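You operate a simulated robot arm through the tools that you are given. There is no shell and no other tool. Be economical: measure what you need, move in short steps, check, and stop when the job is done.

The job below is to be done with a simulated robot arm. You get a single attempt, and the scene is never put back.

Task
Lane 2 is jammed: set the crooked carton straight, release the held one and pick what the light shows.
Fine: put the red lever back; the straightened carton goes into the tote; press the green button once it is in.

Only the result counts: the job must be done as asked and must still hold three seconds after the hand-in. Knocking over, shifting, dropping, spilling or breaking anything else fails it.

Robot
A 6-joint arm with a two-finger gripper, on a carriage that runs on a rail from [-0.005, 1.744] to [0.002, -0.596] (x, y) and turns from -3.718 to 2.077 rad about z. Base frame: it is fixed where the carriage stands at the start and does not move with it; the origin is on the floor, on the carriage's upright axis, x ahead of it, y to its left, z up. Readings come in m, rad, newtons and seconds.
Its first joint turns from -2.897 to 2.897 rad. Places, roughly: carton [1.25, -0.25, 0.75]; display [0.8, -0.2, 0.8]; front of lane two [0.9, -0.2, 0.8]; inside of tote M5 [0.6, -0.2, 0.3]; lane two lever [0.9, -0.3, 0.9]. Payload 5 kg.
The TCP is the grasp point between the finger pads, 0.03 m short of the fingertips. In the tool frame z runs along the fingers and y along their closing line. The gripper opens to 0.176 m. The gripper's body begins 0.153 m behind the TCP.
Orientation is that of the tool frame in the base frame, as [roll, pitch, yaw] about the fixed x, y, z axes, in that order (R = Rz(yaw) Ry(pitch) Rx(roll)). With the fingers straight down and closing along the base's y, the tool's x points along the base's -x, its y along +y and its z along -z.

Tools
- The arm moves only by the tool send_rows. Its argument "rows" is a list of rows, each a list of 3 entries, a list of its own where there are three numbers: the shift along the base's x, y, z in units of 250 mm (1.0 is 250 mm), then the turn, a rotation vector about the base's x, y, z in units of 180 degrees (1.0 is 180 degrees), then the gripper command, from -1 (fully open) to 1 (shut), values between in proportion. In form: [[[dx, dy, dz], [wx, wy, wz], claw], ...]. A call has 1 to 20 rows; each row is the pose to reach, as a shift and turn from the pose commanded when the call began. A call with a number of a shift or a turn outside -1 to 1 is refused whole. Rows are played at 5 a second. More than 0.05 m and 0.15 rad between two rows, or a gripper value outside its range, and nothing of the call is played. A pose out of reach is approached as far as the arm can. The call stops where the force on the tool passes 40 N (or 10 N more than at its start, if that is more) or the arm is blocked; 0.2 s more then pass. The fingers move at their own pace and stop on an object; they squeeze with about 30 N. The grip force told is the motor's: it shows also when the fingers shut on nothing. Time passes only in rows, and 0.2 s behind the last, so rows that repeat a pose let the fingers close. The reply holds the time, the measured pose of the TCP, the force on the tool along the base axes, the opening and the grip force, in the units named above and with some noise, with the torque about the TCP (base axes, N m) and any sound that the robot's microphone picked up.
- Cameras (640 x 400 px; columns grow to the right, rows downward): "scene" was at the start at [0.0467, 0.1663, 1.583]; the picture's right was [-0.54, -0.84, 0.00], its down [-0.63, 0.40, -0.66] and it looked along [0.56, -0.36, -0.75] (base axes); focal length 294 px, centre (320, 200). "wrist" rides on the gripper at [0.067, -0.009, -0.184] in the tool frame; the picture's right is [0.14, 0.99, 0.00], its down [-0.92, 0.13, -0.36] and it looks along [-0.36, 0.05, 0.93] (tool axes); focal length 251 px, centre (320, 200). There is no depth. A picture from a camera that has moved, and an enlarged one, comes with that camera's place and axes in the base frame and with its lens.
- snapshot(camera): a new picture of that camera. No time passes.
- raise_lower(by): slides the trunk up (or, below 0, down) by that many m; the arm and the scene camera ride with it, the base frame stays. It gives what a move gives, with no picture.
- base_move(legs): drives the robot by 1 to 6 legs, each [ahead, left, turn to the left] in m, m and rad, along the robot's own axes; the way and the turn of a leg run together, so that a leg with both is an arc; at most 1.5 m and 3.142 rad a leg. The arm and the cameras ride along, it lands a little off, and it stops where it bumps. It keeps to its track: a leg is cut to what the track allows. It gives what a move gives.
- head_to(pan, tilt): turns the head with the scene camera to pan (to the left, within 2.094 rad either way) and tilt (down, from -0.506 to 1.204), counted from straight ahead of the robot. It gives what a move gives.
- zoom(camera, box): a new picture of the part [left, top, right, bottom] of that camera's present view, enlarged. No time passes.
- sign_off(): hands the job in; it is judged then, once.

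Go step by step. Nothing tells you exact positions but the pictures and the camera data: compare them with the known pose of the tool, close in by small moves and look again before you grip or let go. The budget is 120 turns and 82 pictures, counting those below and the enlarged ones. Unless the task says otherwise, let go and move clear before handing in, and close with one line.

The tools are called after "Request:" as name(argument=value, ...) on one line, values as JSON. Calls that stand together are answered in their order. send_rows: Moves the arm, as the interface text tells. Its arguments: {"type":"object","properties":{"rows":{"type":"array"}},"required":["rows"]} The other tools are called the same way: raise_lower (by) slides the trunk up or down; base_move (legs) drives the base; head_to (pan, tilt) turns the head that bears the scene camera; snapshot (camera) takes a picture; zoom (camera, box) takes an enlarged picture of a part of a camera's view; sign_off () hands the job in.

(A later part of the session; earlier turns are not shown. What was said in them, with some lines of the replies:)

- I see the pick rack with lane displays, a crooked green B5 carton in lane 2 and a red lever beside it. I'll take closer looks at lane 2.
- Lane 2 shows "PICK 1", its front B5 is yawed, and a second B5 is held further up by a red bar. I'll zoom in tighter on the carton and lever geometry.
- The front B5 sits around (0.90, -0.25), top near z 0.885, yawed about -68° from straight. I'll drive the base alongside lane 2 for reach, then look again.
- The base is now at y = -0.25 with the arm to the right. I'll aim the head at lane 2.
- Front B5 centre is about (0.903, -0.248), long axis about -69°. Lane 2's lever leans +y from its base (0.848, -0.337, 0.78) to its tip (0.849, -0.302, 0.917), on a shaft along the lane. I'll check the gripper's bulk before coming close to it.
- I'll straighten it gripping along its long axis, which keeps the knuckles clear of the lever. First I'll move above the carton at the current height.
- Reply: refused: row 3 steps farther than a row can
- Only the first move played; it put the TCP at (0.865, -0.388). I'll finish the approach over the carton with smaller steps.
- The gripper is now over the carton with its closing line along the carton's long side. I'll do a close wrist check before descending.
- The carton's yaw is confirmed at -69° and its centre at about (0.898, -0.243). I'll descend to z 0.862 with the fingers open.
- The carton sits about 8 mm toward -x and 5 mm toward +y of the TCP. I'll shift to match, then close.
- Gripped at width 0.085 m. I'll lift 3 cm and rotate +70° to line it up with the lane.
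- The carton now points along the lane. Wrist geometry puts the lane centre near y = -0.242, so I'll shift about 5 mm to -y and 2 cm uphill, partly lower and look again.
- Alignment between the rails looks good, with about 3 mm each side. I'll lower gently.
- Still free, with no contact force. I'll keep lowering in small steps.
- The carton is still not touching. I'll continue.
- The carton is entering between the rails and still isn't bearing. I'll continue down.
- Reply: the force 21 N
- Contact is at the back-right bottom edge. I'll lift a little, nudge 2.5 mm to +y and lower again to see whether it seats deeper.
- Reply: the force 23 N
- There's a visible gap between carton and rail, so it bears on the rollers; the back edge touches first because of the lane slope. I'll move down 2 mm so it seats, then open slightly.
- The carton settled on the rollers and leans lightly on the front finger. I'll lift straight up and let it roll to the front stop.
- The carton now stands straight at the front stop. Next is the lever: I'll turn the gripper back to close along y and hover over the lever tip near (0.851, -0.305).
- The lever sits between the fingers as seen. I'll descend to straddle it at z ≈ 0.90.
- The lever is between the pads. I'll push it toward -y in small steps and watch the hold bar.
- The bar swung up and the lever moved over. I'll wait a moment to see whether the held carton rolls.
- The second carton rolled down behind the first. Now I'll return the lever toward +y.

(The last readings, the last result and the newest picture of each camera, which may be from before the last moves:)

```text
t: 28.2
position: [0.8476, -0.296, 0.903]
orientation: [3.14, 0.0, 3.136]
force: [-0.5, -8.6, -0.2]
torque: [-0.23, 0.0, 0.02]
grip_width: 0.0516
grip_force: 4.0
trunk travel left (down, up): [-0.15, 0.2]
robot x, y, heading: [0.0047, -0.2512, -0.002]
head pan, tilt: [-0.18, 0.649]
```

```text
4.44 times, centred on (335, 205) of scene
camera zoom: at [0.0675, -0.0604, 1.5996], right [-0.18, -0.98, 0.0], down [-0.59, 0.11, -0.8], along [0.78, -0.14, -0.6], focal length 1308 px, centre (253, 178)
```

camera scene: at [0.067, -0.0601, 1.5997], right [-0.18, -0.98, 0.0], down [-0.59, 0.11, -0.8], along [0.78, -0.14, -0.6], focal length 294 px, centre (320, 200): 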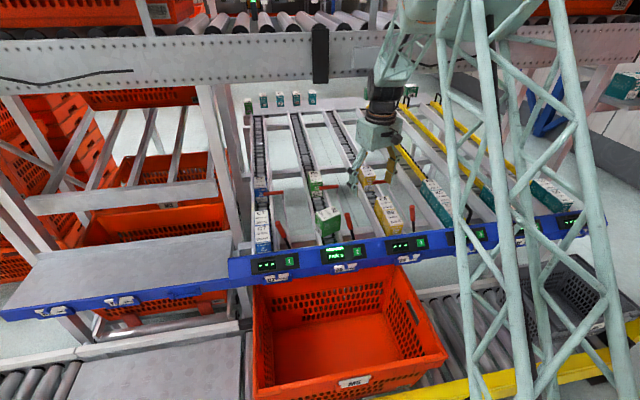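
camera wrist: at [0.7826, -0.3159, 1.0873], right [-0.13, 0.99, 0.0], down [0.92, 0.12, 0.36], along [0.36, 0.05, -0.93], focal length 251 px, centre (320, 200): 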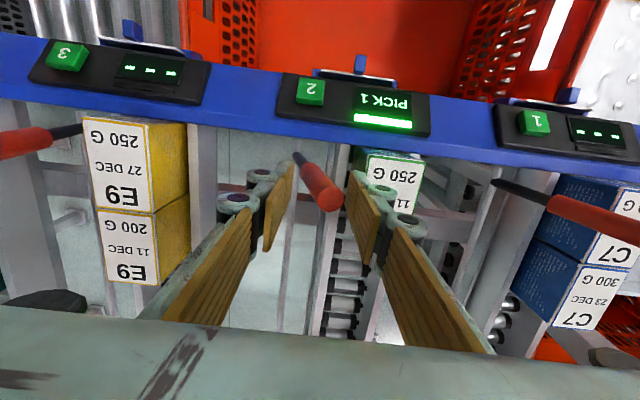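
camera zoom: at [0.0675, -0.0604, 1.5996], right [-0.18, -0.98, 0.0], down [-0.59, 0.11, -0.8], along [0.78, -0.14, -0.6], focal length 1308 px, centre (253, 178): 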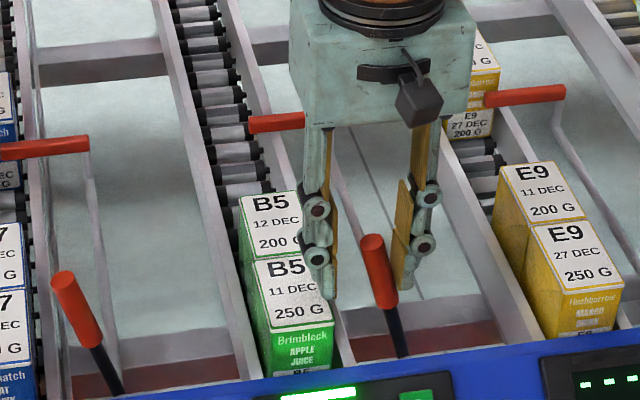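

The lever is back with the bar across the lane. I'll back off, lift and move over the front carton.

Request:
send_rows(rows=[[[0, -0.035, 0], [0, 0, 0], 0.45], [[0, -0.035, 0.18], [0, 0, 0], 0.45], [[0, -0.035, 0.36], [0, 0, 0], 0.45], [[0, -0.035, 0.5], [0, 0, 0], 0.45], [[0.08, 0.1, 0.5], [0, 0, 0], 0.09], [[0.162, 0.228, 0.5], [0, 0, 0], 0.09], [[0.162, 0.228, 0.5], [0, 0, 0], 0.09]])

Request:
zoom(camera="wrist", box=[200, 60, 440, 220])

Request:
zoom(camera="scene", box=[290, 160, 380, 250])

```text
t: 29.8
position: [0.8876, -0.2352, 1.0271]
orientation: [3.141, 0.001, 3.136]
force: [-0.3, -0.1, -0.8]
torque: [-0.11, 0.09, 0.01]
grip_width: 0.0798
grip_force: 0.1
trunk travel left (down, up): [-0.15, 0.2]
robot x, y, heading: [-0.0027, -0.2526, 0.0]
head pan, tilt: [-0.18, 0.649]
```

```text
2.50 times, centred on (320, 140) of wrist
camera zoom: at [0.822, -0.2455, 1.211], right [-0.13, 0.99, 0.0], down [0.92, 0.12, 0.36], along [0.36, 0.05, -0.93], focal length 629 px, centre (320, 350)
```

zoom: 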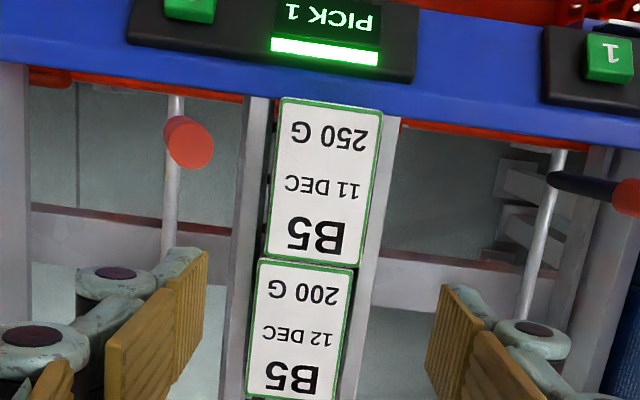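

```text
4.44 times, centred on (335, 205) of scene
camera zoom: at [0.0678, -0.0595, 1.5995], right [-0.18, -0.98, 0.0], down [-0.59, 0.11, -0.8], along [0.78, -0.14, -0.6], focal length 1308 px, centre (253, 178)
```

zoom: 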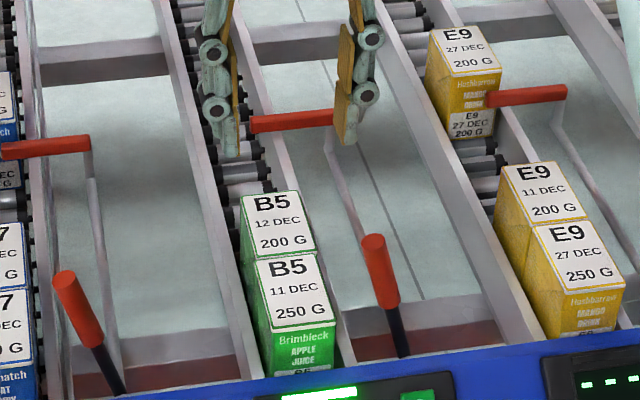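

The front carton spans x 0.822–0.906, centred on y ≈ -0.239. I'll descend at x = 0.884 to stay off both the lever and the second carton.

Request:
send_rows(rows=[[[-0.014, -0.016, -0.18], [0, 0, 0], 0.09], [[-0.014, -0.016, -0.36], [0, 0, 0], 0.09], [[-0.014, -0.016, -0.5], [0, 0, 0], 0.09], [[-0.014, -0.016, -0.6], [0, 0, 0], 0.09], [[-0.014, -0.016, -0.6], [0, 0, 0], 0.09]])

Request:
snapshot(camera="wrist")

Request:
zoom(camera="scene", box=[290, 160, 380, 250])

```text
t: 31.0
position: [0.886, -0.2403, 0.8779]
orientation: [3.141, 0.0, 3.136]
force: [0.2, 0.4, 0.5]
torque: [0.03, 0.05, -0.05]
grip_width: 0.0803
grip_force: 0.1
trunk travel left (down, up): [-0.15, 0.2]
robot x, y, heading: [0.0032, -0.2535, -0.0]
head pan, tilt: [-0.18, 0.649]
```

```text
39 pictures are left
camera wrist: at [0.8202, -0.2497, 1.0614], right [-0.13, 0.99, 0.0], down [0.92, 0.12, 0.36], along [0.36, 0.05, -0.93], focal length 251 px, centre (320, 200)
```

wrist: 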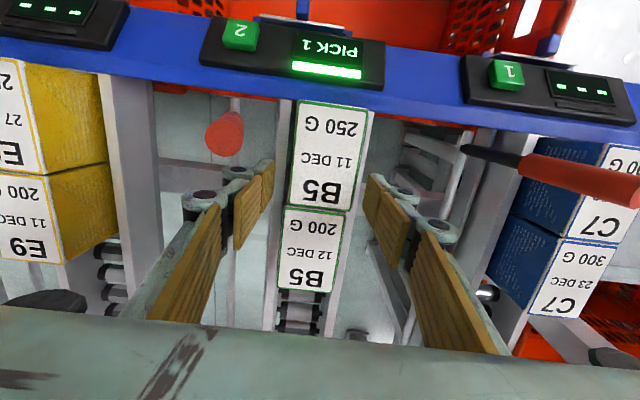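

```text
4.44 times, centred on (335, 205) of scene
camera zoom: at [0.0678, -0.0598, 1.5996], right [-0.18, -0.98, 0.0], down [-0.6, 0.11, -0.8], along [0.78, -0.14, -0.6], focal length 1308 px, centre (253, 178)
```

zoom: 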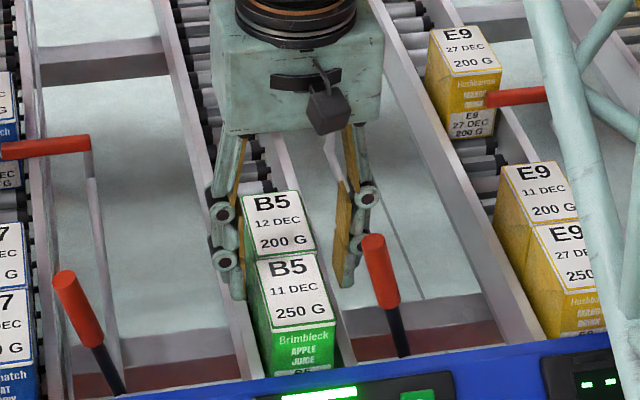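

Fingers straddle the front carton evenly. I'll go down the last 3.5 cm and close.

Request:
send_rows(rows=[[[-0.012, 0, -0.05], [0, 0, 0], 0.09], [[-0.012, 0, -0.1], [0, 0, 0], 0.09], [[-0.012, 0, -0.135], [0, 0, 0], 0.09], [[-0.012, 0, -0.135], [0, 0, 0], 0.6], [[-0.012, 0, -0.135], [0, 0, 0], 0.6], [[-0.012, 0, -0.135], [0, 0, 0], 0.6]])

Request:
snapshot(camera="wrist")

Request:
zoom(camera="scene", box=[290, 160, 380, 250])

```text
t: 32.4
position: [0.8818, -0.242, 0.8443]
orientation: [3.141, 0.0, 3.137]
force: [1.9, 1.2, 0.8]
torque: [0.01, -0.09, 0.08]
grip_width: 0.0541
grip_force: 29.7
trunk travel left (down, up): [-0.15, 0.2]
robot x, y, heading: [-0.0006, -0.2534, 0.0]
head pan, tilt: [-0.18, 0.649]
```

```text
37 pictures are left
camera wrist: at [0.8168, -0.2508, 1.0284], right [-0.13, 0.99, 0.0], down [0.92, 0.12, 0.36], along [0.36, 0.05, -0.93], focal length 251 px, centre (320, 200)
```

wrist: 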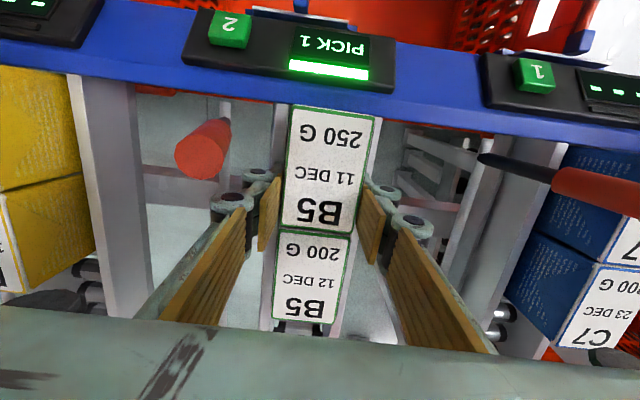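

```text
4.44 times, centred on (335, 205) of scene
camera zoom: at [0.0674, -0.0598, 1.5996], right [-0.18, -0.98, 0.0], down [-0.59, 0.11, -0.8], along [0.78, -0.14, -0.6], focal length 1308 px, centre (253, 178)
```

zoom: 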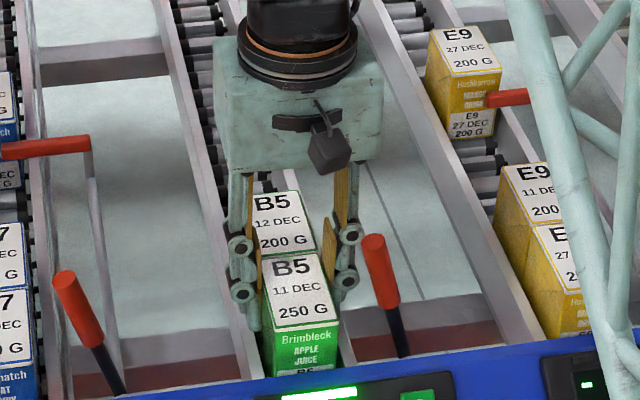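

Gripped at the 54 mm width. I'll lift a little and check that the second carton stays down.

Request:
send_rows(rows=[[[0, 0, 0.03], [0, 0, 0], 0.6], [[0, 0, 0.08], [0, 0, 0], 0.6], [[0, 0, 0.16], [0, 0, 0], 0.6]])

Request:
zoom(camera="scene", box=[290, 160, 380, 250])

```text
t: 33.2
position: [0.8821, -0.2406, 0.8838]
orientation: [-3.141, 0.0, 3.138]
force: [0.1, -0.8, -3.8]
torque: [-0.02, -0.01, 0.01]
grip_width: 0.054
grip_force: 30.2
trunk travel left (down, up): [-0.15, 0.2]
robot x, y, heading: [-0.0012, -0.2512, 0.0]
head pan, tilt: [-0.18, 0.649]
```

```text
4.44 times, centred on (335, 205) of scene
camera zoom: at [0.0678, -0.0598, 1.5996], right [-0.18, -0.98, 0.0], down [-0.59, 0.11, -0.8], along [0.78, -0.14, -0.6], focal length 1308 px, centre (253, 178)
```

zoom: 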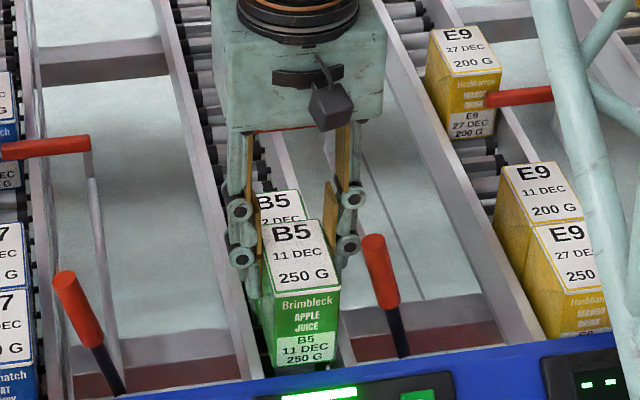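

Only the front carton is lifted, so I'll raise it clear and carry it back over the tote.

Request:
send_rows(rows=[[[0, 0, 0.18], [0, 0, 0], 0.6], [[0, 0, 0.36], [0, 0, 0], 0.6], [[0, 0, 0.5], [0, 0, 0], 0.6], [[-0.18, 0, 0.5], [0, 0, 0], 0.6], [[-0.36, 0, 0.5], [0, 0, 0], 0.6], [[-0.54, 0, 0.5], [0, 0, 0], 0.6], [[-0.72, 0, 0.5], [0, 0, 0], 0.6], [[-0.9, 0, 0.5], [0, 0, 0], 0.6], [[-1.0, 0, 0.5], [0, 0, 0], 0.6], [[-1.0, 0, 0.5], [0, 0, 0], 0.6]])

Request:
head_to(pan=-0.25, tilt=0.95)

Request:
snapshot(camera="scene")

Request:
snapshot(camera="wrist")

```text
t: 35.4
position: [0.6317, -0.2407, 1.0094]
orientation: [3.141, 0.002, 3.135]
force: [-1.0, 0.0, -2.4]
torque: [0.02, -0.12, -0.01]
grip_width: 0.0543
grip_force: 30.3
trunk travel left (down, up): [-0.15, 0.2]
robot x, y, heading: [-0.0026, -0.2504, -0.003]
head pan, tilt: [-0.18, 0.649]
```

```text
t: 36.2
position: [0.6314, -0.2399, 1.0096]
orientation: [3.141, 0.001, 3.135]
force: [0.4, -0.1, -1.3]
torque: [0.0, -0.03, 0.01]
grip_width: 0.0543
grip_force: 30.0
trunk travel left (down, up): [-0.15, 0.2]
robot x, y, heading: [0.0016, -0.2532, -0.004]
head pan, tilt: [-0.25, 0.949]
```

```text
34 pictures are left
camera scene: at [0.0524, -0.0622, 1.5755], right [-0.25, -0.97, 0.0], down [-0.79, 0.2, -0.58], along [0.56, -0.14, -0.81], focal length 294 px, centre (320, 200)
```

scene: 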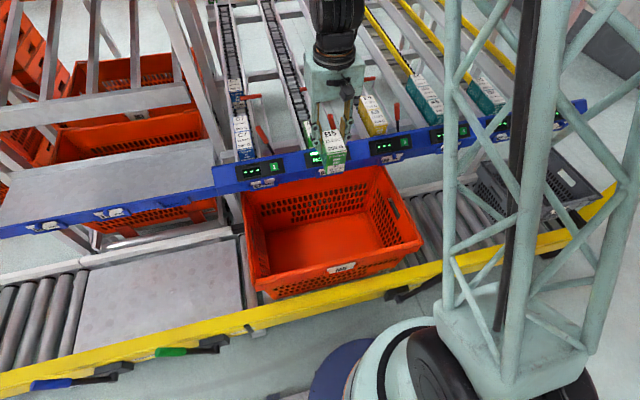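

```text
33 pictures are left
camera wrist: at [0.5666, -0.2497, 1.1933], right [-0.13, 0.99, 0.0], down [0.92, 0.12, 0.36], along [0.36, 0.05, -0.93], focal length 251 px, centre (320, 200)
```

wrist: 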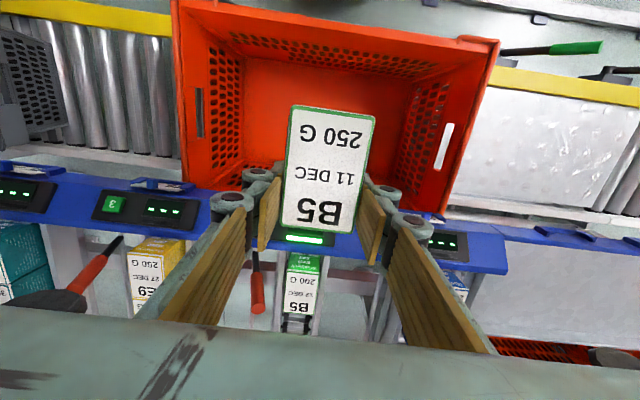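

The tote floor spans roughly x 0.47–0.83 and y -0.5–0.1, with its floor near z 0.35. The carton is over it, so I'll lower in stages.

Request:
send_rows(rows=[[[-0.06, 0.04, -0.17], [0, 0, 0], 0.6], [[-0.08, 0.08, -0.34], [0, 0, 0], 0.6], [[-0.08, 0.08, -0.52], [0, 0, 0], 0.6], [[-0.08, 0.08, -0.7], [0, 0, 0], 0.6], [[-0.08, 0.08, -0.88], [0, 0, 0], 0.6], [[-0.08, 0.08, -1.0], [0, 0, 0], 0.6], [[-0.08, 0.08, -1.0], [0, 0, 0], 0.6]])

Request:
snapshot(camera="scene")

Request:
snapshot(camera="wrist")

```text
t: 37.8
position: [0.6113, -0.2192, 0.7585]
orientation: [-3.141, 0.0, 3.137]
force: [0.1, -0.1, -3.3]
torque: [-0.01, 0.09, 0.01]
grip_width: 0.0544
grip_force: 30.2
trunk travel left (down, up): [-0.15, 0.2]
robot x, y, heading: [0.0036, -0.2564, 0.001]
head pan, tilt: [-0.25, 0.949]
```

```text
32 pictures are left
camera scene: at [0.0532, -0.0622, 1.5755], right [-0.25, -0.97, 0.0], down [-0.79, 0.2, -0.58], along [0.56, -0.14, -0.81], focal length 294 px, centre (320, 200)
```

scene: 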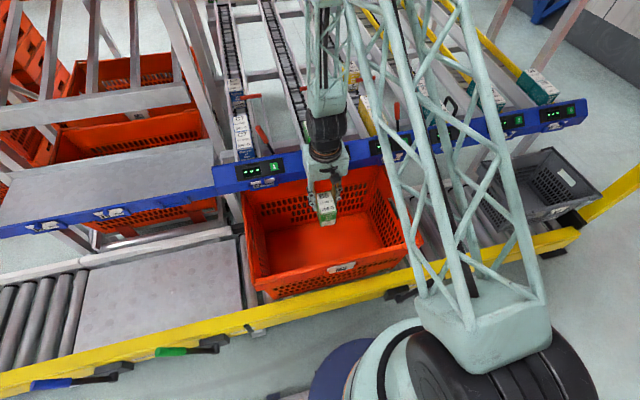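

```text
31 pictures are left
camera wrist: at [0.5462, -0.2287, 0.9425], right [-0.13, 0.99, 0.0], down [0.92, 0.12, 0.36], along [0.36, 0.05, -0.93], focal length 251 px, centre (320, 200)
```

wrist: 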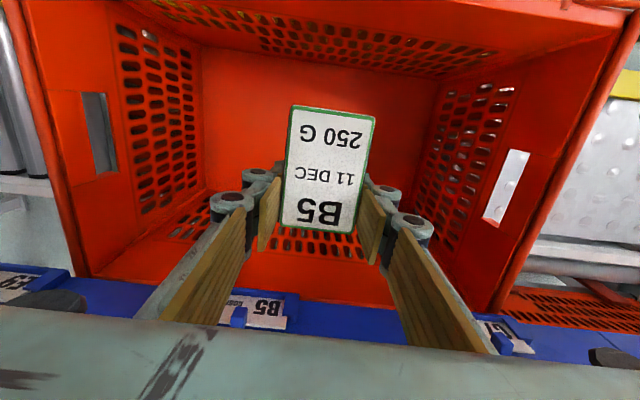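

The carton is inside the tote's opening. The forearm is near the rack, so I'll check its lean before going lower.

Request:
head_to(pan=-0.3, tilt=0.4)

Request:
snapshot(camera="scene")

```text
t: 38.7
position: [0.6118, -0.2191, 0.7595]
orientation: [3.141, -0.001, 3.136]
force: [-0.2, 0.1, -2.7]
torque: [0.02, -0.03, -0.01]
grip_width: 0.0541
grip_force: 30.6
trunk travel left (down, up): [-0.15, 0.2]
robot x, y, heading: [0.0014, -0.2539, 0.001]
head pan, tilt: [-0.3, 0.4]
```

```text
30 pictures are left
camera scene: at [0.0704, -0.0717, 1.622], right [-0.3, -0.95, 0.0], down [-0.37, 0.12, -0.92], along [0.88, -0.27, -0.39], focal length 294 px, centre (320, 200)
```

scene: 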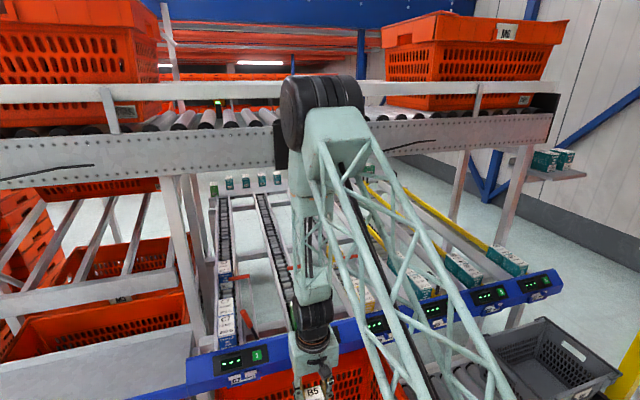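

Lowering the trunk keeps the forearm more upright and clear of the blue bar. I'll take the 0.15 m there, in two parts.

Request:
raise_lower(by=-0.08)

Request:
raise_lower(by=-0.07)

Request:
head_to(pan=-0.3, tilt=0.85)

Request:
snapshot(camera="scene")

Request:
snapshot(camera="wrist")

```text
t: 39.9
position: [0.6116, -0.2188, 0.679]
orientation: [3.142, -0.002, 3.135]
force: [-0.3, -0.3, -2.4]
torque: [0.01, -0.08, 0.0]
grip_width: 0.0546
grip_force: 30.1
trunk travel left (down, up): [-0.07, 0.28]
robot x, y, heading: [0.0006, -0.2518, -0.002]
head pan, tilt: [-0.3, 0.4]
```

```text
t: 41.0
position: [0.6109, -0.2198, 0.61]
orientation: [-3.141, 0.0, 3.135]
force: [0.5, -0.3, -2.0]
torque: [-0.03, -0.02, 0.0]
grip_width: 0.0543
grip_force: 29.8
trunk travel left (down, up): [0.0, 0.35]
robot x, y, heading: [0.0009, -0.252, -0.0]
head pan, tilt: [-0.3, 0.4]
```

```text
t: 41.9
position: [0.6109, -0.2193, 0.6089]
orientation: [3.14, 0.0, 3.135]
force: [0.6, -0.2, -3.4]
torque: [-0.02, -0.03, -0.03]
grip_width: 0.054
grip_force: 30.1
trunk travel left (down, up): [0.0, 0.35]
robot x, y, heading: [0.0051, -0.2494, 0.0]
head pan, tilt: [-0.3, 0.85]
```

```text
29 pictures are left
camera scene: at [0.0566, -0.0674, 1.433], right [-0.3, -0.95, 0.0], down [-0.72, 0.22, -0.66], along [0.63, -0.2, -0.75], focal length 294 px, centre (320, 200)
```

scene: 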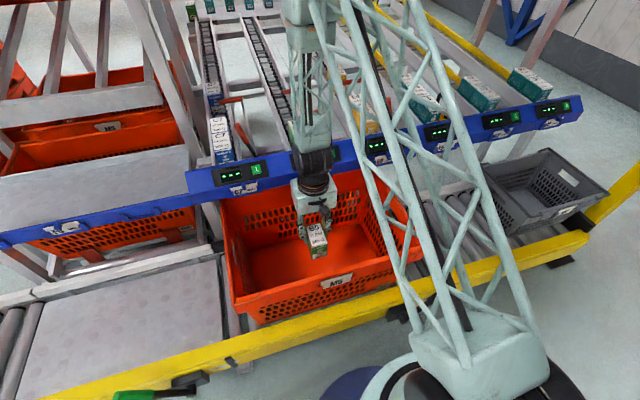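

```text
28 pictures are left
camera wrist: at [0.5457, -0.2288, 0.7932], right [-0.13, 0.99, 0.0], down [0.92, 0.12, 0.36], along [0.36, 0.05, -0.93], focal length 251 px, centre (320, 200)
```

wrist: 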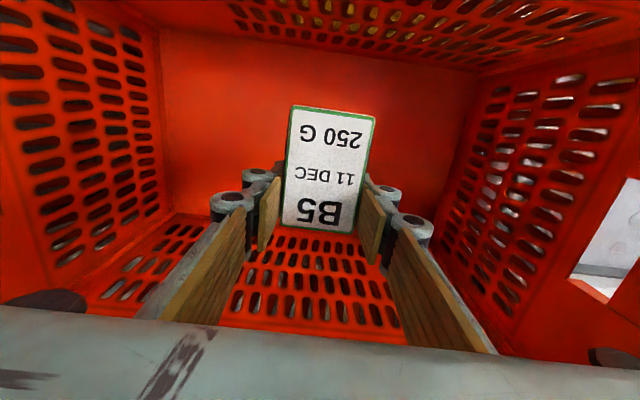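

There's still height to the tote floor, so I'll continue down in steps and watch the force.

Request:
send_rows(rows=[[[0, 0, -0.15], [0, 0, 0], 0.6], [[0, 0, -0.3], [0, 0, 0], 0.6], [[0, 0, -0.45], [0, 0, 0], 0.6], [[0, 0, -0.6], [0, 0, 0], 0.6], [[0, 0, -0.6], [0, 0, 0], 0.6]])

Request:
snapshot(camera="scene")

Request:
snapshot(camera="wrist")

```text
t: 43.1
position: [0.6089, -0.2183, 0.4593]
orientation: [3.141, 0.0, 3.137]
force: [0.1, 0.0, -1.8]
torque: [0.03, -0.08, -0.02]
grip_width: 0.0543
grip_force: 30.1
trunk travel left (down, up): [0.0, 0.35]
robot x, y, heading: [0.0019, -0.254, -0.004]
head pan, tilt: [-0.3, 0.85]
```

```text
27 pictures are left
camera scene: at [0.0564, -0.0674, 1.433], right [-0.3, -0.95, 0.0], down [-0.72, 0.22, -0.66], along [0.63, -0.2, -0.75], focal length 294 px, centre (320, 200)
```

scene: 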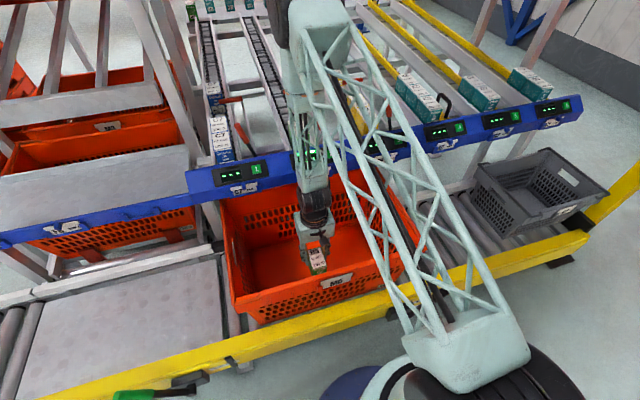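

```text
26 pictures are left
camera wrist: at [0.5445, -0.2289, 0.6432], right [-0.13, 0.99, 0.0], down [0.92, 0.12, 0.36], along [0.36, 0.05, -0.93], focal length 251 px, centre (320, 200)
```

wrist: 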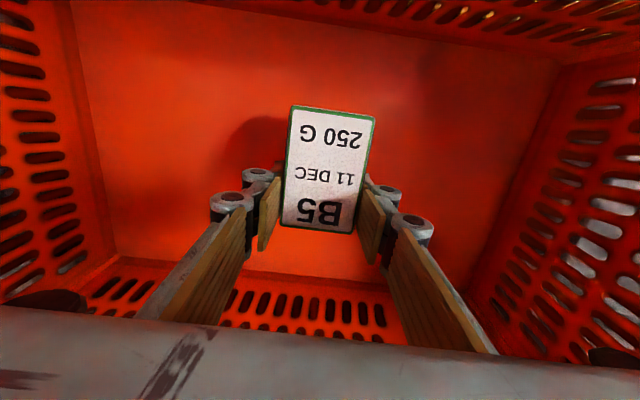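

The shadow shows the floor is close. I'll lower slowly until contact.

Request:
send_rows(rows=[[[0, 0, -0.02], [0, 0, 0], 0.6], [[0, 0, -0.04], [0, 0, 0], 0.6], [[0, 0, -0.06], [0, 0, 0], 0.6], [[0, 0, -0.06], [0, 0, 0], 0.6]])

```text
t: 44.1
position: [0.6113, -0.2189, 0.4435]
orientation: [-3.141, -0.001, 3.135]
force: [-0.6, 0.6, -2.4]
torque: [-0.01, -0.03, 0.03]
grip_width: 0.0541
grip_force: 30.0
trunk travel left (down, up): [0.0, 0.35]
robot x, y, heading: [0.0001, -0.2513, -0.004]
head pan, tilt: [-0.3, 0.85]
```

Request:
send_rows(rows=[[[0, 0, -0.02], [0, 0, 0], 0.6], [[0, 0, -0.04], [0, 0, 0], 0.6], [[0, 0, -0.06], [0, 0, 0], 0.6], [[0, 0, -0.06], [0, 0, 0], 0.6]])

Request:
snapshot(camera="wrist")

```text
t: 45.1
position: [0.6105, -0.2189, 0.4301]
orientation: [3.142, 0.0, 3.138]
force: [-0.2, 0.5, -2.8]
torque: [0.0, -0.07, -0.01]
grip_width: 0.0543
grip_force: 30.3
trunk travel left (down, up): [0.0, 0.35]
robot x, y, heading: [-0.0001, -0.2496, -0.006]
head pan, tilt: [-0.3, 0.85]
```

```text
25 pictures are left
camera wrist: at [0.5454, -0.2278, 0.6135], right [-0.13, 0.99, 0.0], down [0.92, 0.12, 0.36], along [0.36, 0.05, -0.93], focal length 251 px, centre (320, 200)
```

wrist: 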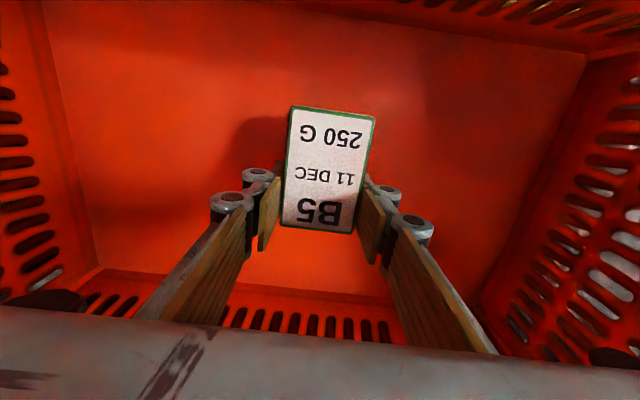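

Request:
send_rows(rows=[[[0, 0, -0.03], [0, 0, 0], 0.6], [[0, 0, -0.06], [0, 0, 0], 0.6], [[0, 0, -0.08], [0, 0, 0], 0.6], [[0, 0, -0.1], [0, 0, 0], 0.6], [[0, 0, -0.1], [0, 0, 0], 0.6]])

Request:
zoom(camera="scene", box=[220, 180, 420, 320])

```text
t: 46.3
position: [0.6116, -0.2203, 0.4052]
orientation: [-3.141, 0.001, 3.136]
force: [1.0, -0.7, 22.3]
torque: [-0.05, 0.06, -0.05]
grip_width: 0.0543
grip_force: 30.0
trunk travel left (down, up): [0.0, 0.35]
robot x, y, heading: [-0.0005, -0.2522, -0.005]
head pan, tilt: [-0.3, 0.85]
```

```text
2.86 times, centred on (320, 250) of scene
camera zoom: at [0.0558, -0.0675, 1.4332], right [-0.3, -0.95, 0.0], down [-0.72, 0.22, -0.66], along [0.63, -0.2, -0.75], focal length 841 px, centre (320, 57)
```

zoom: 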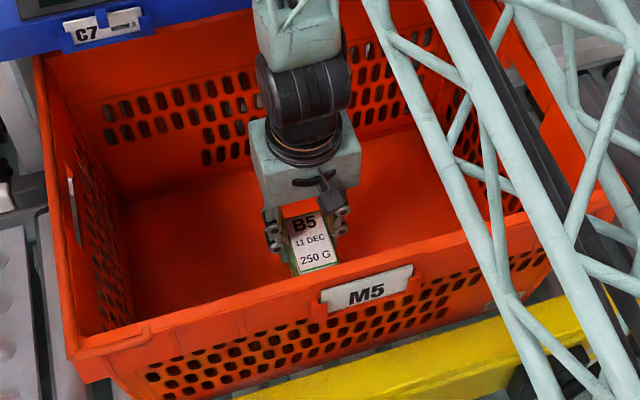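

The carton stands flat on the tote floor (22 N contact, no torque). I'll ease up 1 mm, open and lift out.

Request:
send_rows(rows=[[[0, 0, 0.006], [0, 0, 0], 0.6], [[0, 0, 0.006], [0, 0, 0], 0.3], [[0, 0, 0.006], [0, 0, 0], 0.0], [[0, 0, 0.006], [0, 0, 0], 0.0], [[0, 0, 0.06], [0, 0, 0], 0.0], [[0, 0, 0.16], [0, 0, 0], 0.0], [[0, 0, 0.34], [0, 0, 0], 0.0], [[0, 0, 0.52], [0, 0, 0], 0.0], [[0, 0, 0.7], [0, 0, 0], 0.0], [[0, 0, 0.8], [0, 0, 0], 0.0]])

Request:
snapshot(camera="wrist")

```text
t: 48.5
position: [0.6104, -0.2209, 0.6054]
orientation: [3.141, -0.003, 3.137]
force: [1.8, -0.1, -0.8]
torque: [0.0, 0.17, 0.03]
grip_width: 0.088
grip_force: 0.2
trunk travel left (down, up): [0.0, 0.35]
robot x, y, heading: [-0.0023, -0.2511, -0.009]
head pan, tilt: [-0.3, 0.85]
```

```text
23 pictures are left
camera wrist: at [0.5458, -0.2294, 0.7897], right [-0.13, 0.99, 0.0], down [0.92, 0.12, 0.36], along [0.36, 0.05, -0.93], focal length 251 px, centre (320, 200)
```

wrist: 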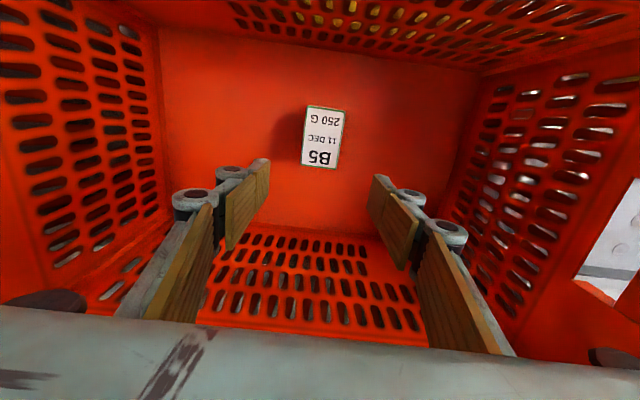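

The carton stands upright in the tote. From earlier views, button 2 is at about (0.774, -0.330, 0.795) on a face tilted about 50° toward the operator. I'll rise out of the tote and close the fingers.

Request:
raise_lower(by=0.15)

Request:
send_rows(rows=[[[0, 0, 0.18], [0, 0, 0], 0.5], [[0, 0, 0.36], [0, 0, 0], 1], [[0, 0, 0.54], [0, 0, 0], 1], [[0, 0, 0.66], [0, 0, 0], 1], [[0, -0.15, 0.66], [0, -0.04, 0], 1], [[0, -0.3, 0.66], [0, -0.08, 0], 1], [[0, -0.44, 0.66], [0, -0.12, 0], 1], [[0, -0.44, 0.66], [0, -0.16, 0], 1], [[0, -0.44, 0.66], [0, -0.2, 0], 1], [[0, -0.44, 0.66], [0, -0.24, 0], 1], [[0, -0.44, 0.66], [0, -0.267, 0], 1], [[0, -0.44, 0.66], [0, -0.267, 0], 1]])

Request:
snapshot(camera="wrist")

Request:
snapshot(camera="scene")

```text
t: 50.2
position: [0.6115, -0.2188, 0.7552]
orientation: [3.141, 0.0, 3.137]
force: [0.1, -0.2, 0.3]
torque: [0.0, 0.0, 0.02]
grip_width: 0.0877
grip_force: 0.1
trunk travel left (down, up): [-0.15, 0.2]
robot x, y, heading: [0.0011, -0.2493, -0.004]
head pan, tilt: [-0.3, 0.85]
```

```text
t: 52.8
position: [0.7073, -0.3531, 0.9176]
orientation: [3.136, 0.837, 3.134]
force: [0.2, -0.4, -0.7]
torque: [0.01, 0.0, 0.05]
grip_width: 0.0
grip_force: 30.1
out of reach, approached as far as the arm can: row 8, 9, 10, 11, 12
trunk travel left (down, up): [-0.15, 0.2]
robot x, y, heading: [-0.0007, -0.2489, -0.007]
head pan, tilt: [-0.3, 0.85]
```

```text
22 pictures are left
camera wrist: at [0.5274, -0.3626, 0.9911], right [-0.09, 0.99, -0.1], down [0.35, 0.12, 0.93], along [0.93, 0.05, -0.36], focal length 251 px, centre (320, 200)
```

wrist: 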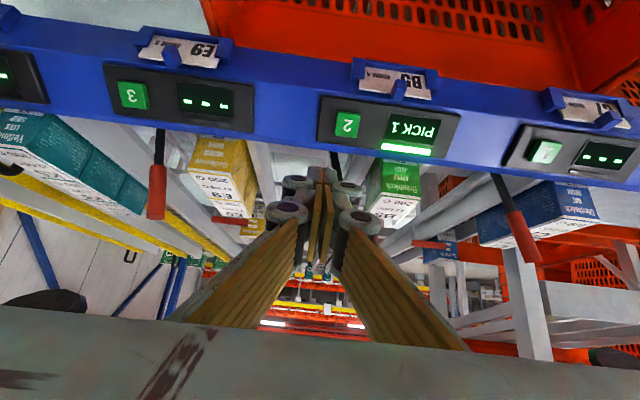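

```text
21 pictures are left
camera scene: at [0.0571, -0.0676, 1.583], right [-0.3, -0.95, 0.0], down [-0.72, 0.22, -0.66], along [0.63, -0.2, -0.75], focal length 294 px, centre (320, 200)
```

scene: 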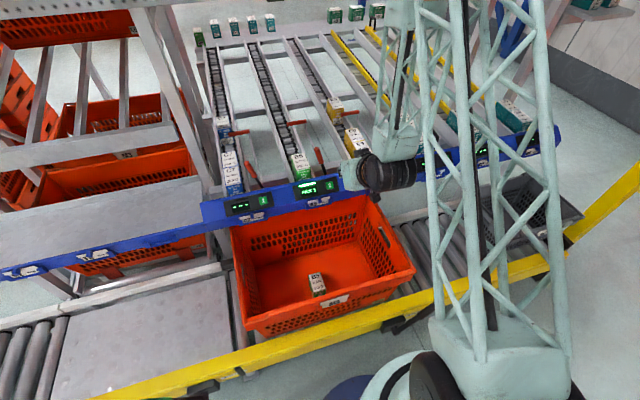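

The tilted pose came out at (0.707, -0.353, 0.918) because of a reach limit. This view confirms the button near (0.772, -0.327, 0.795), so I'll shift toward the approach point.

Request:
send_rows(rows=[[[0, 0.05, -0.06], [0, 0, 0], 1], [[0, 0.1, -0.12], [0, 0, 0], 1], [[0, 0.1, -0.12], [0, 0, 0], 1]])

Request:
zoom(camera="wrist", box=[220, 50, 460, 230])

```text
t: 53.6
position: [0.7073, -0.3276, 0.8856]
orientation: [3.135, 0.838, 3.135]
force: [0.7, -0.5, -0.8]
torque: [-0.03, 0.0, -0.05]
grip_width: 0.0001
grip_force: 30.3
trunk travel left (down, up): [-0.15, 0.2]
robot x, y, heading: [-0.0004, -0.2533, -0.004]
head pan, tilt: [-0.3, 0.85]
```

```text
2.22 times, centred on (340, 140) of wrist
camera zoom: at [0.5282, -0.338, 0.9592], right [-0.09, 0.99, -0.1], down [0.35, 0.12, 0.93], along [0.93, 0.05, -0.36], focal length 559 px, centre (276, 333)
```

zoom: 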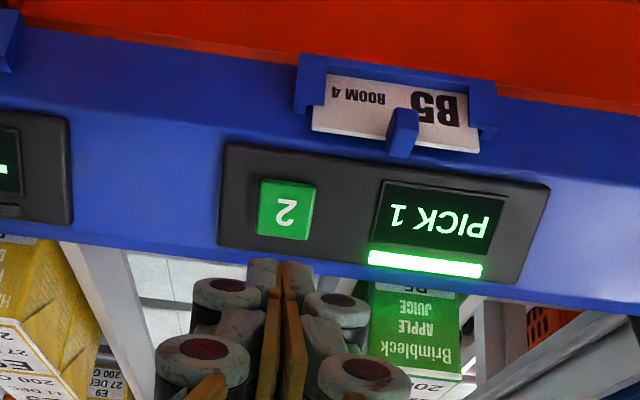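

The fingertip is about 8 cm from the button and slightly high. I'll move to a pre-press point 4 cm out along the press direction.

Request:
send_rows(rows=[[[0.03, 0.004, -0.09], [0, 0, 0], 1], [[0.059, 0.008, -0.174], [0, 0, 0], 1], [[0.059, 0.008, -0.174], [0, 0, 0], 1]])

Request:
zoom(camera="wrist", box=[220, 50, 460, 230])

Request:
zoom(camera="scene", box=[280, 130, 440, 250])

```text
t: 54.4
position: [0.7207, -0.3252, 0.8414]
orientation: [3.136, 0.838, 3.134]
force: [0.6, -0.2, -1.2]
torque: [0.01, -0.02, 0.0]
grip_width: 0.0
grip_force: 30.1
trunk travel left (down, up): [-0.15, 0.2]
robot x, y, heading: [0.001, -0.2537, -0.004]
head pan, tilt: [-0.3, 0.85]
```

```text
2.22 times, centred on (340, 140) of wrist
camera zoom: at [0.5406, -0.3356, 0.9143], right [-0.09, 0.99, -0.1], down [0.35, 0.12, 0.93], along [0.93, 0.05, -0.36], focal length 559 px, centre (276, 333)
```

zoom: 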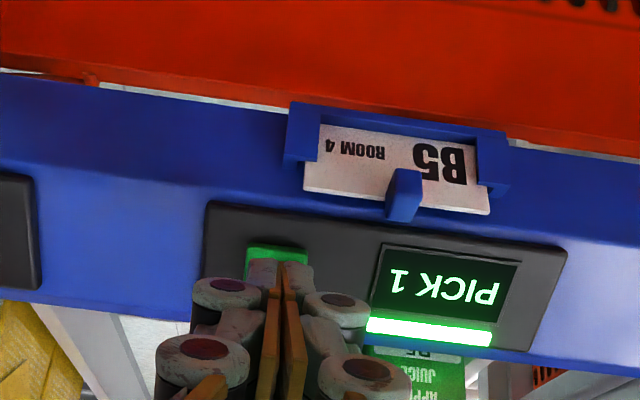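

```text
3.33 times, centred on (360, 190) of scene
camera zoom: at [0.0575, -0.0675, 1.5829], right [-0.3, -0.95, 0.0], down [-0.72, 0.22, -0.66], along [0.63, -0.2, -0.75], focal length 981 px, centre (187, 233)
```

zoom: 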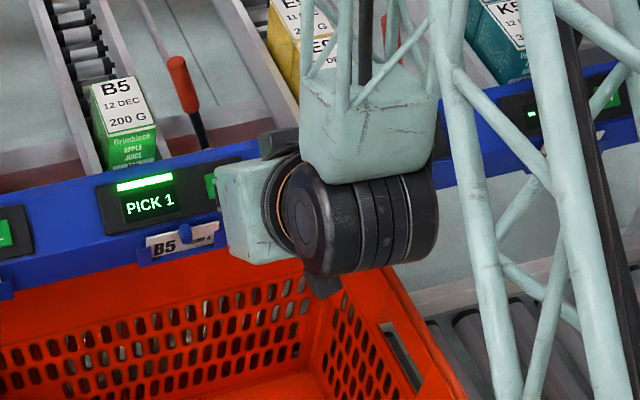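

The fingertip is lined up with the green button. I'll press along the tool axis in small steps.

Request:
send_rows(rows=[[[0.024, 0, -0.021], [0, 0, 0], 1], [[0.048, 0, -0.043], [0, 0, 0], 1], [[0.071, 0, -0.064], [0, 0, 0], 1], [[0.089, 0, -0.08], [0, 0, 0], 1], [[0.098, 0, -0.088], [0, 0, 0], 1]])

Request:
zoom(camera="wrist", box=[220, 50, 460, 230])

```text
t: 55.6
position: [0.7426, -0.3273, 0.8193]
orientation: [3.136, 0.839, 3.135]
force: [0.2, -0.1, 0.7]
torque: [-0.03, 0.01, 0.05]
grip_width: 0.0
grip_force: 30.2
trunk travel left (down, up): [-0.15, 0.2]
robot x, y, heading: [-0.0024, -0.2517, -0.001]
head pan, tilt: [-0.3, 0.85]
```

```text
2.22 times, centred on (340, 140) of wrist
camera zoom: at [0.5632, -0.3371, 0.8924], right [-0.09, 0.99, -0.1], down [0.35, 0.12, 0.93], along [0.93, 0.05, -0.36], focal length 559 px, centre (276, 333)
```

zoom: 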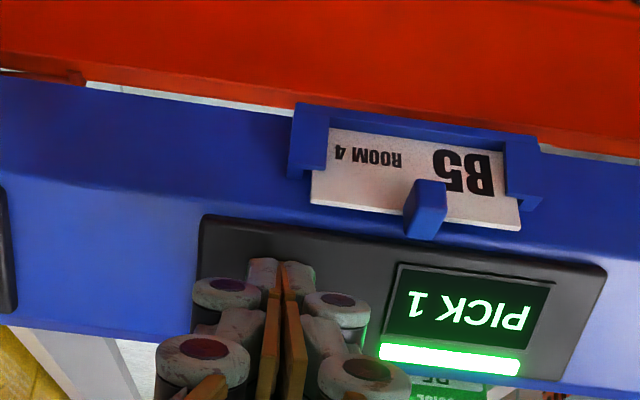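

No contact yet; I'll continue with 2 mm steps.

Request:
send_rows(rows=[[[0.006, 0, -0.0055], [0, 0, 0], 1], [[0.012, 0, -0.011], [0, 0, 0], 1], [[0.018, 0, -0.016], [0, 0, 0], 1], [[0.024, 0, -0.0215], [0, 0, 0], 1]])

Request:
zoom(camera="wrist", box=[220, 50, 460, 230])

```text
t: 56.6
position: [0.7481, -0.3265, 0.8145]
orientation: [3.135, 0.839, 3.134]
force: [-2.6, 0.0, 1.4]
torque: [0.01, 0.05, 0.02]
grip_width: 0.0059
grip_force: 45.4
trunk travel left (down, up): [-0.15, 0.2]
robot x, y, heading: [0.003, -0.2542, 0.004]
head pan, tilt: [-0.3, 0.85]
heard: click
```

```text
2.22 times, centred on (340, 140) of wrist
camera zoom: at [0.5691, -0.3366, 0.8869], right [-0.09, 0.99, -0.1], down [0.35, 0.12, 0.93], along [0.93, 0.05, -0.36], focal length 559 px, centre (276, 333)
```

zoom: 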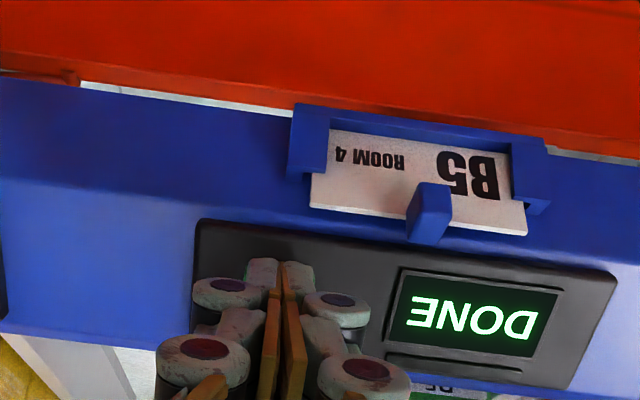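

There was a click and the display reads "DONE". I'll back straight out and do a final check.

Request:
send_rows(rows=[[[-0.03, 0, 0.027], [0, 0, 0], 1], [[-0.09, 0, 0.08], [0, 0, 0], 1], [[-0.12, 0, 0.2], [0, 0, 0], 1], [[-0.12, 0, 0.38], [0, 0, 0], 1], [[-0.12, 0, 0.56], [0, 0, 0], 1]])

Request:
head_to(pan=-0.18, tilt=0.8)

Request:
zoom(camera="scene", box=[200, 60, 480, 320])

```text
t: 57.8
position: [0.7206, -0.325, 0.9513]
orientation: [3.136, 0.839, 3.135]
force: [1.4, 0.0, -0.8]
torque: [0.03, 0.02, 0.04]
grip_width: 0.0
grip_force: 44.7
trunk travel left (down, up): [-0.15, 0.2]
robot x, y, heading: [-0.0001, -0.253, -0.001]
head pan, tilt: [-0.3, 0.85]
```

```text
t: 58.5
position: [0.7187, -0.3246, 0.9506]
orientation: [3.138, 0.84, 3.134]
force: [0.4, -0.4, 0.5]
torque: [-0.01, -0.03, 0.0]
grip_width: 0.0
grip_force: 44.9
trunk travel left (down, up): [-0.15, 0.2]
robot x, y, heading: [0.0019, -0.2544, 0.0]
head pan, tilt: [-0.18, 0.799]
```

```text
1.54 times, centred on (340, 190) of scene
camera zoom: at [0.0611, -0.0588, 1.587], right [-0.18, -0.98, 0.0], down [-0.71, 0.13, -0.7], along [0.69, -0.13, -0.72], focal length 453 px, centre (289, 215)
```

zoom: 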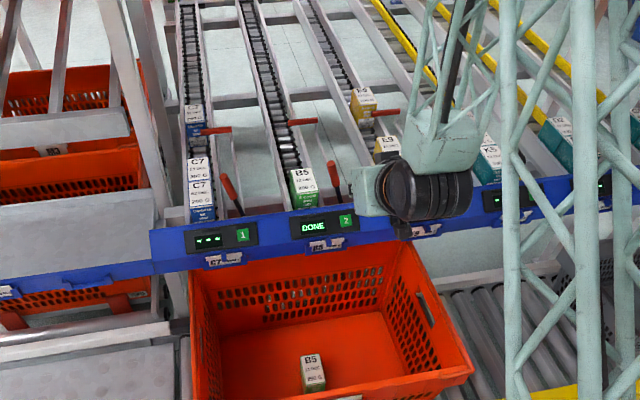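

The lever is back, the second B5 stands at the front of lane 2, the straightened carton stands in the tote and the display reads "DONE". The arm is clear, so I'm handing in.

Request:
sign_off()

```text
The job is handed in.
```

The job is handed in: the crooked B5 is straightened and standing in tote M5, the held B5 has rolled to the front of lane 2, the red lever is back, and after pressing the green button the display read "DONE".
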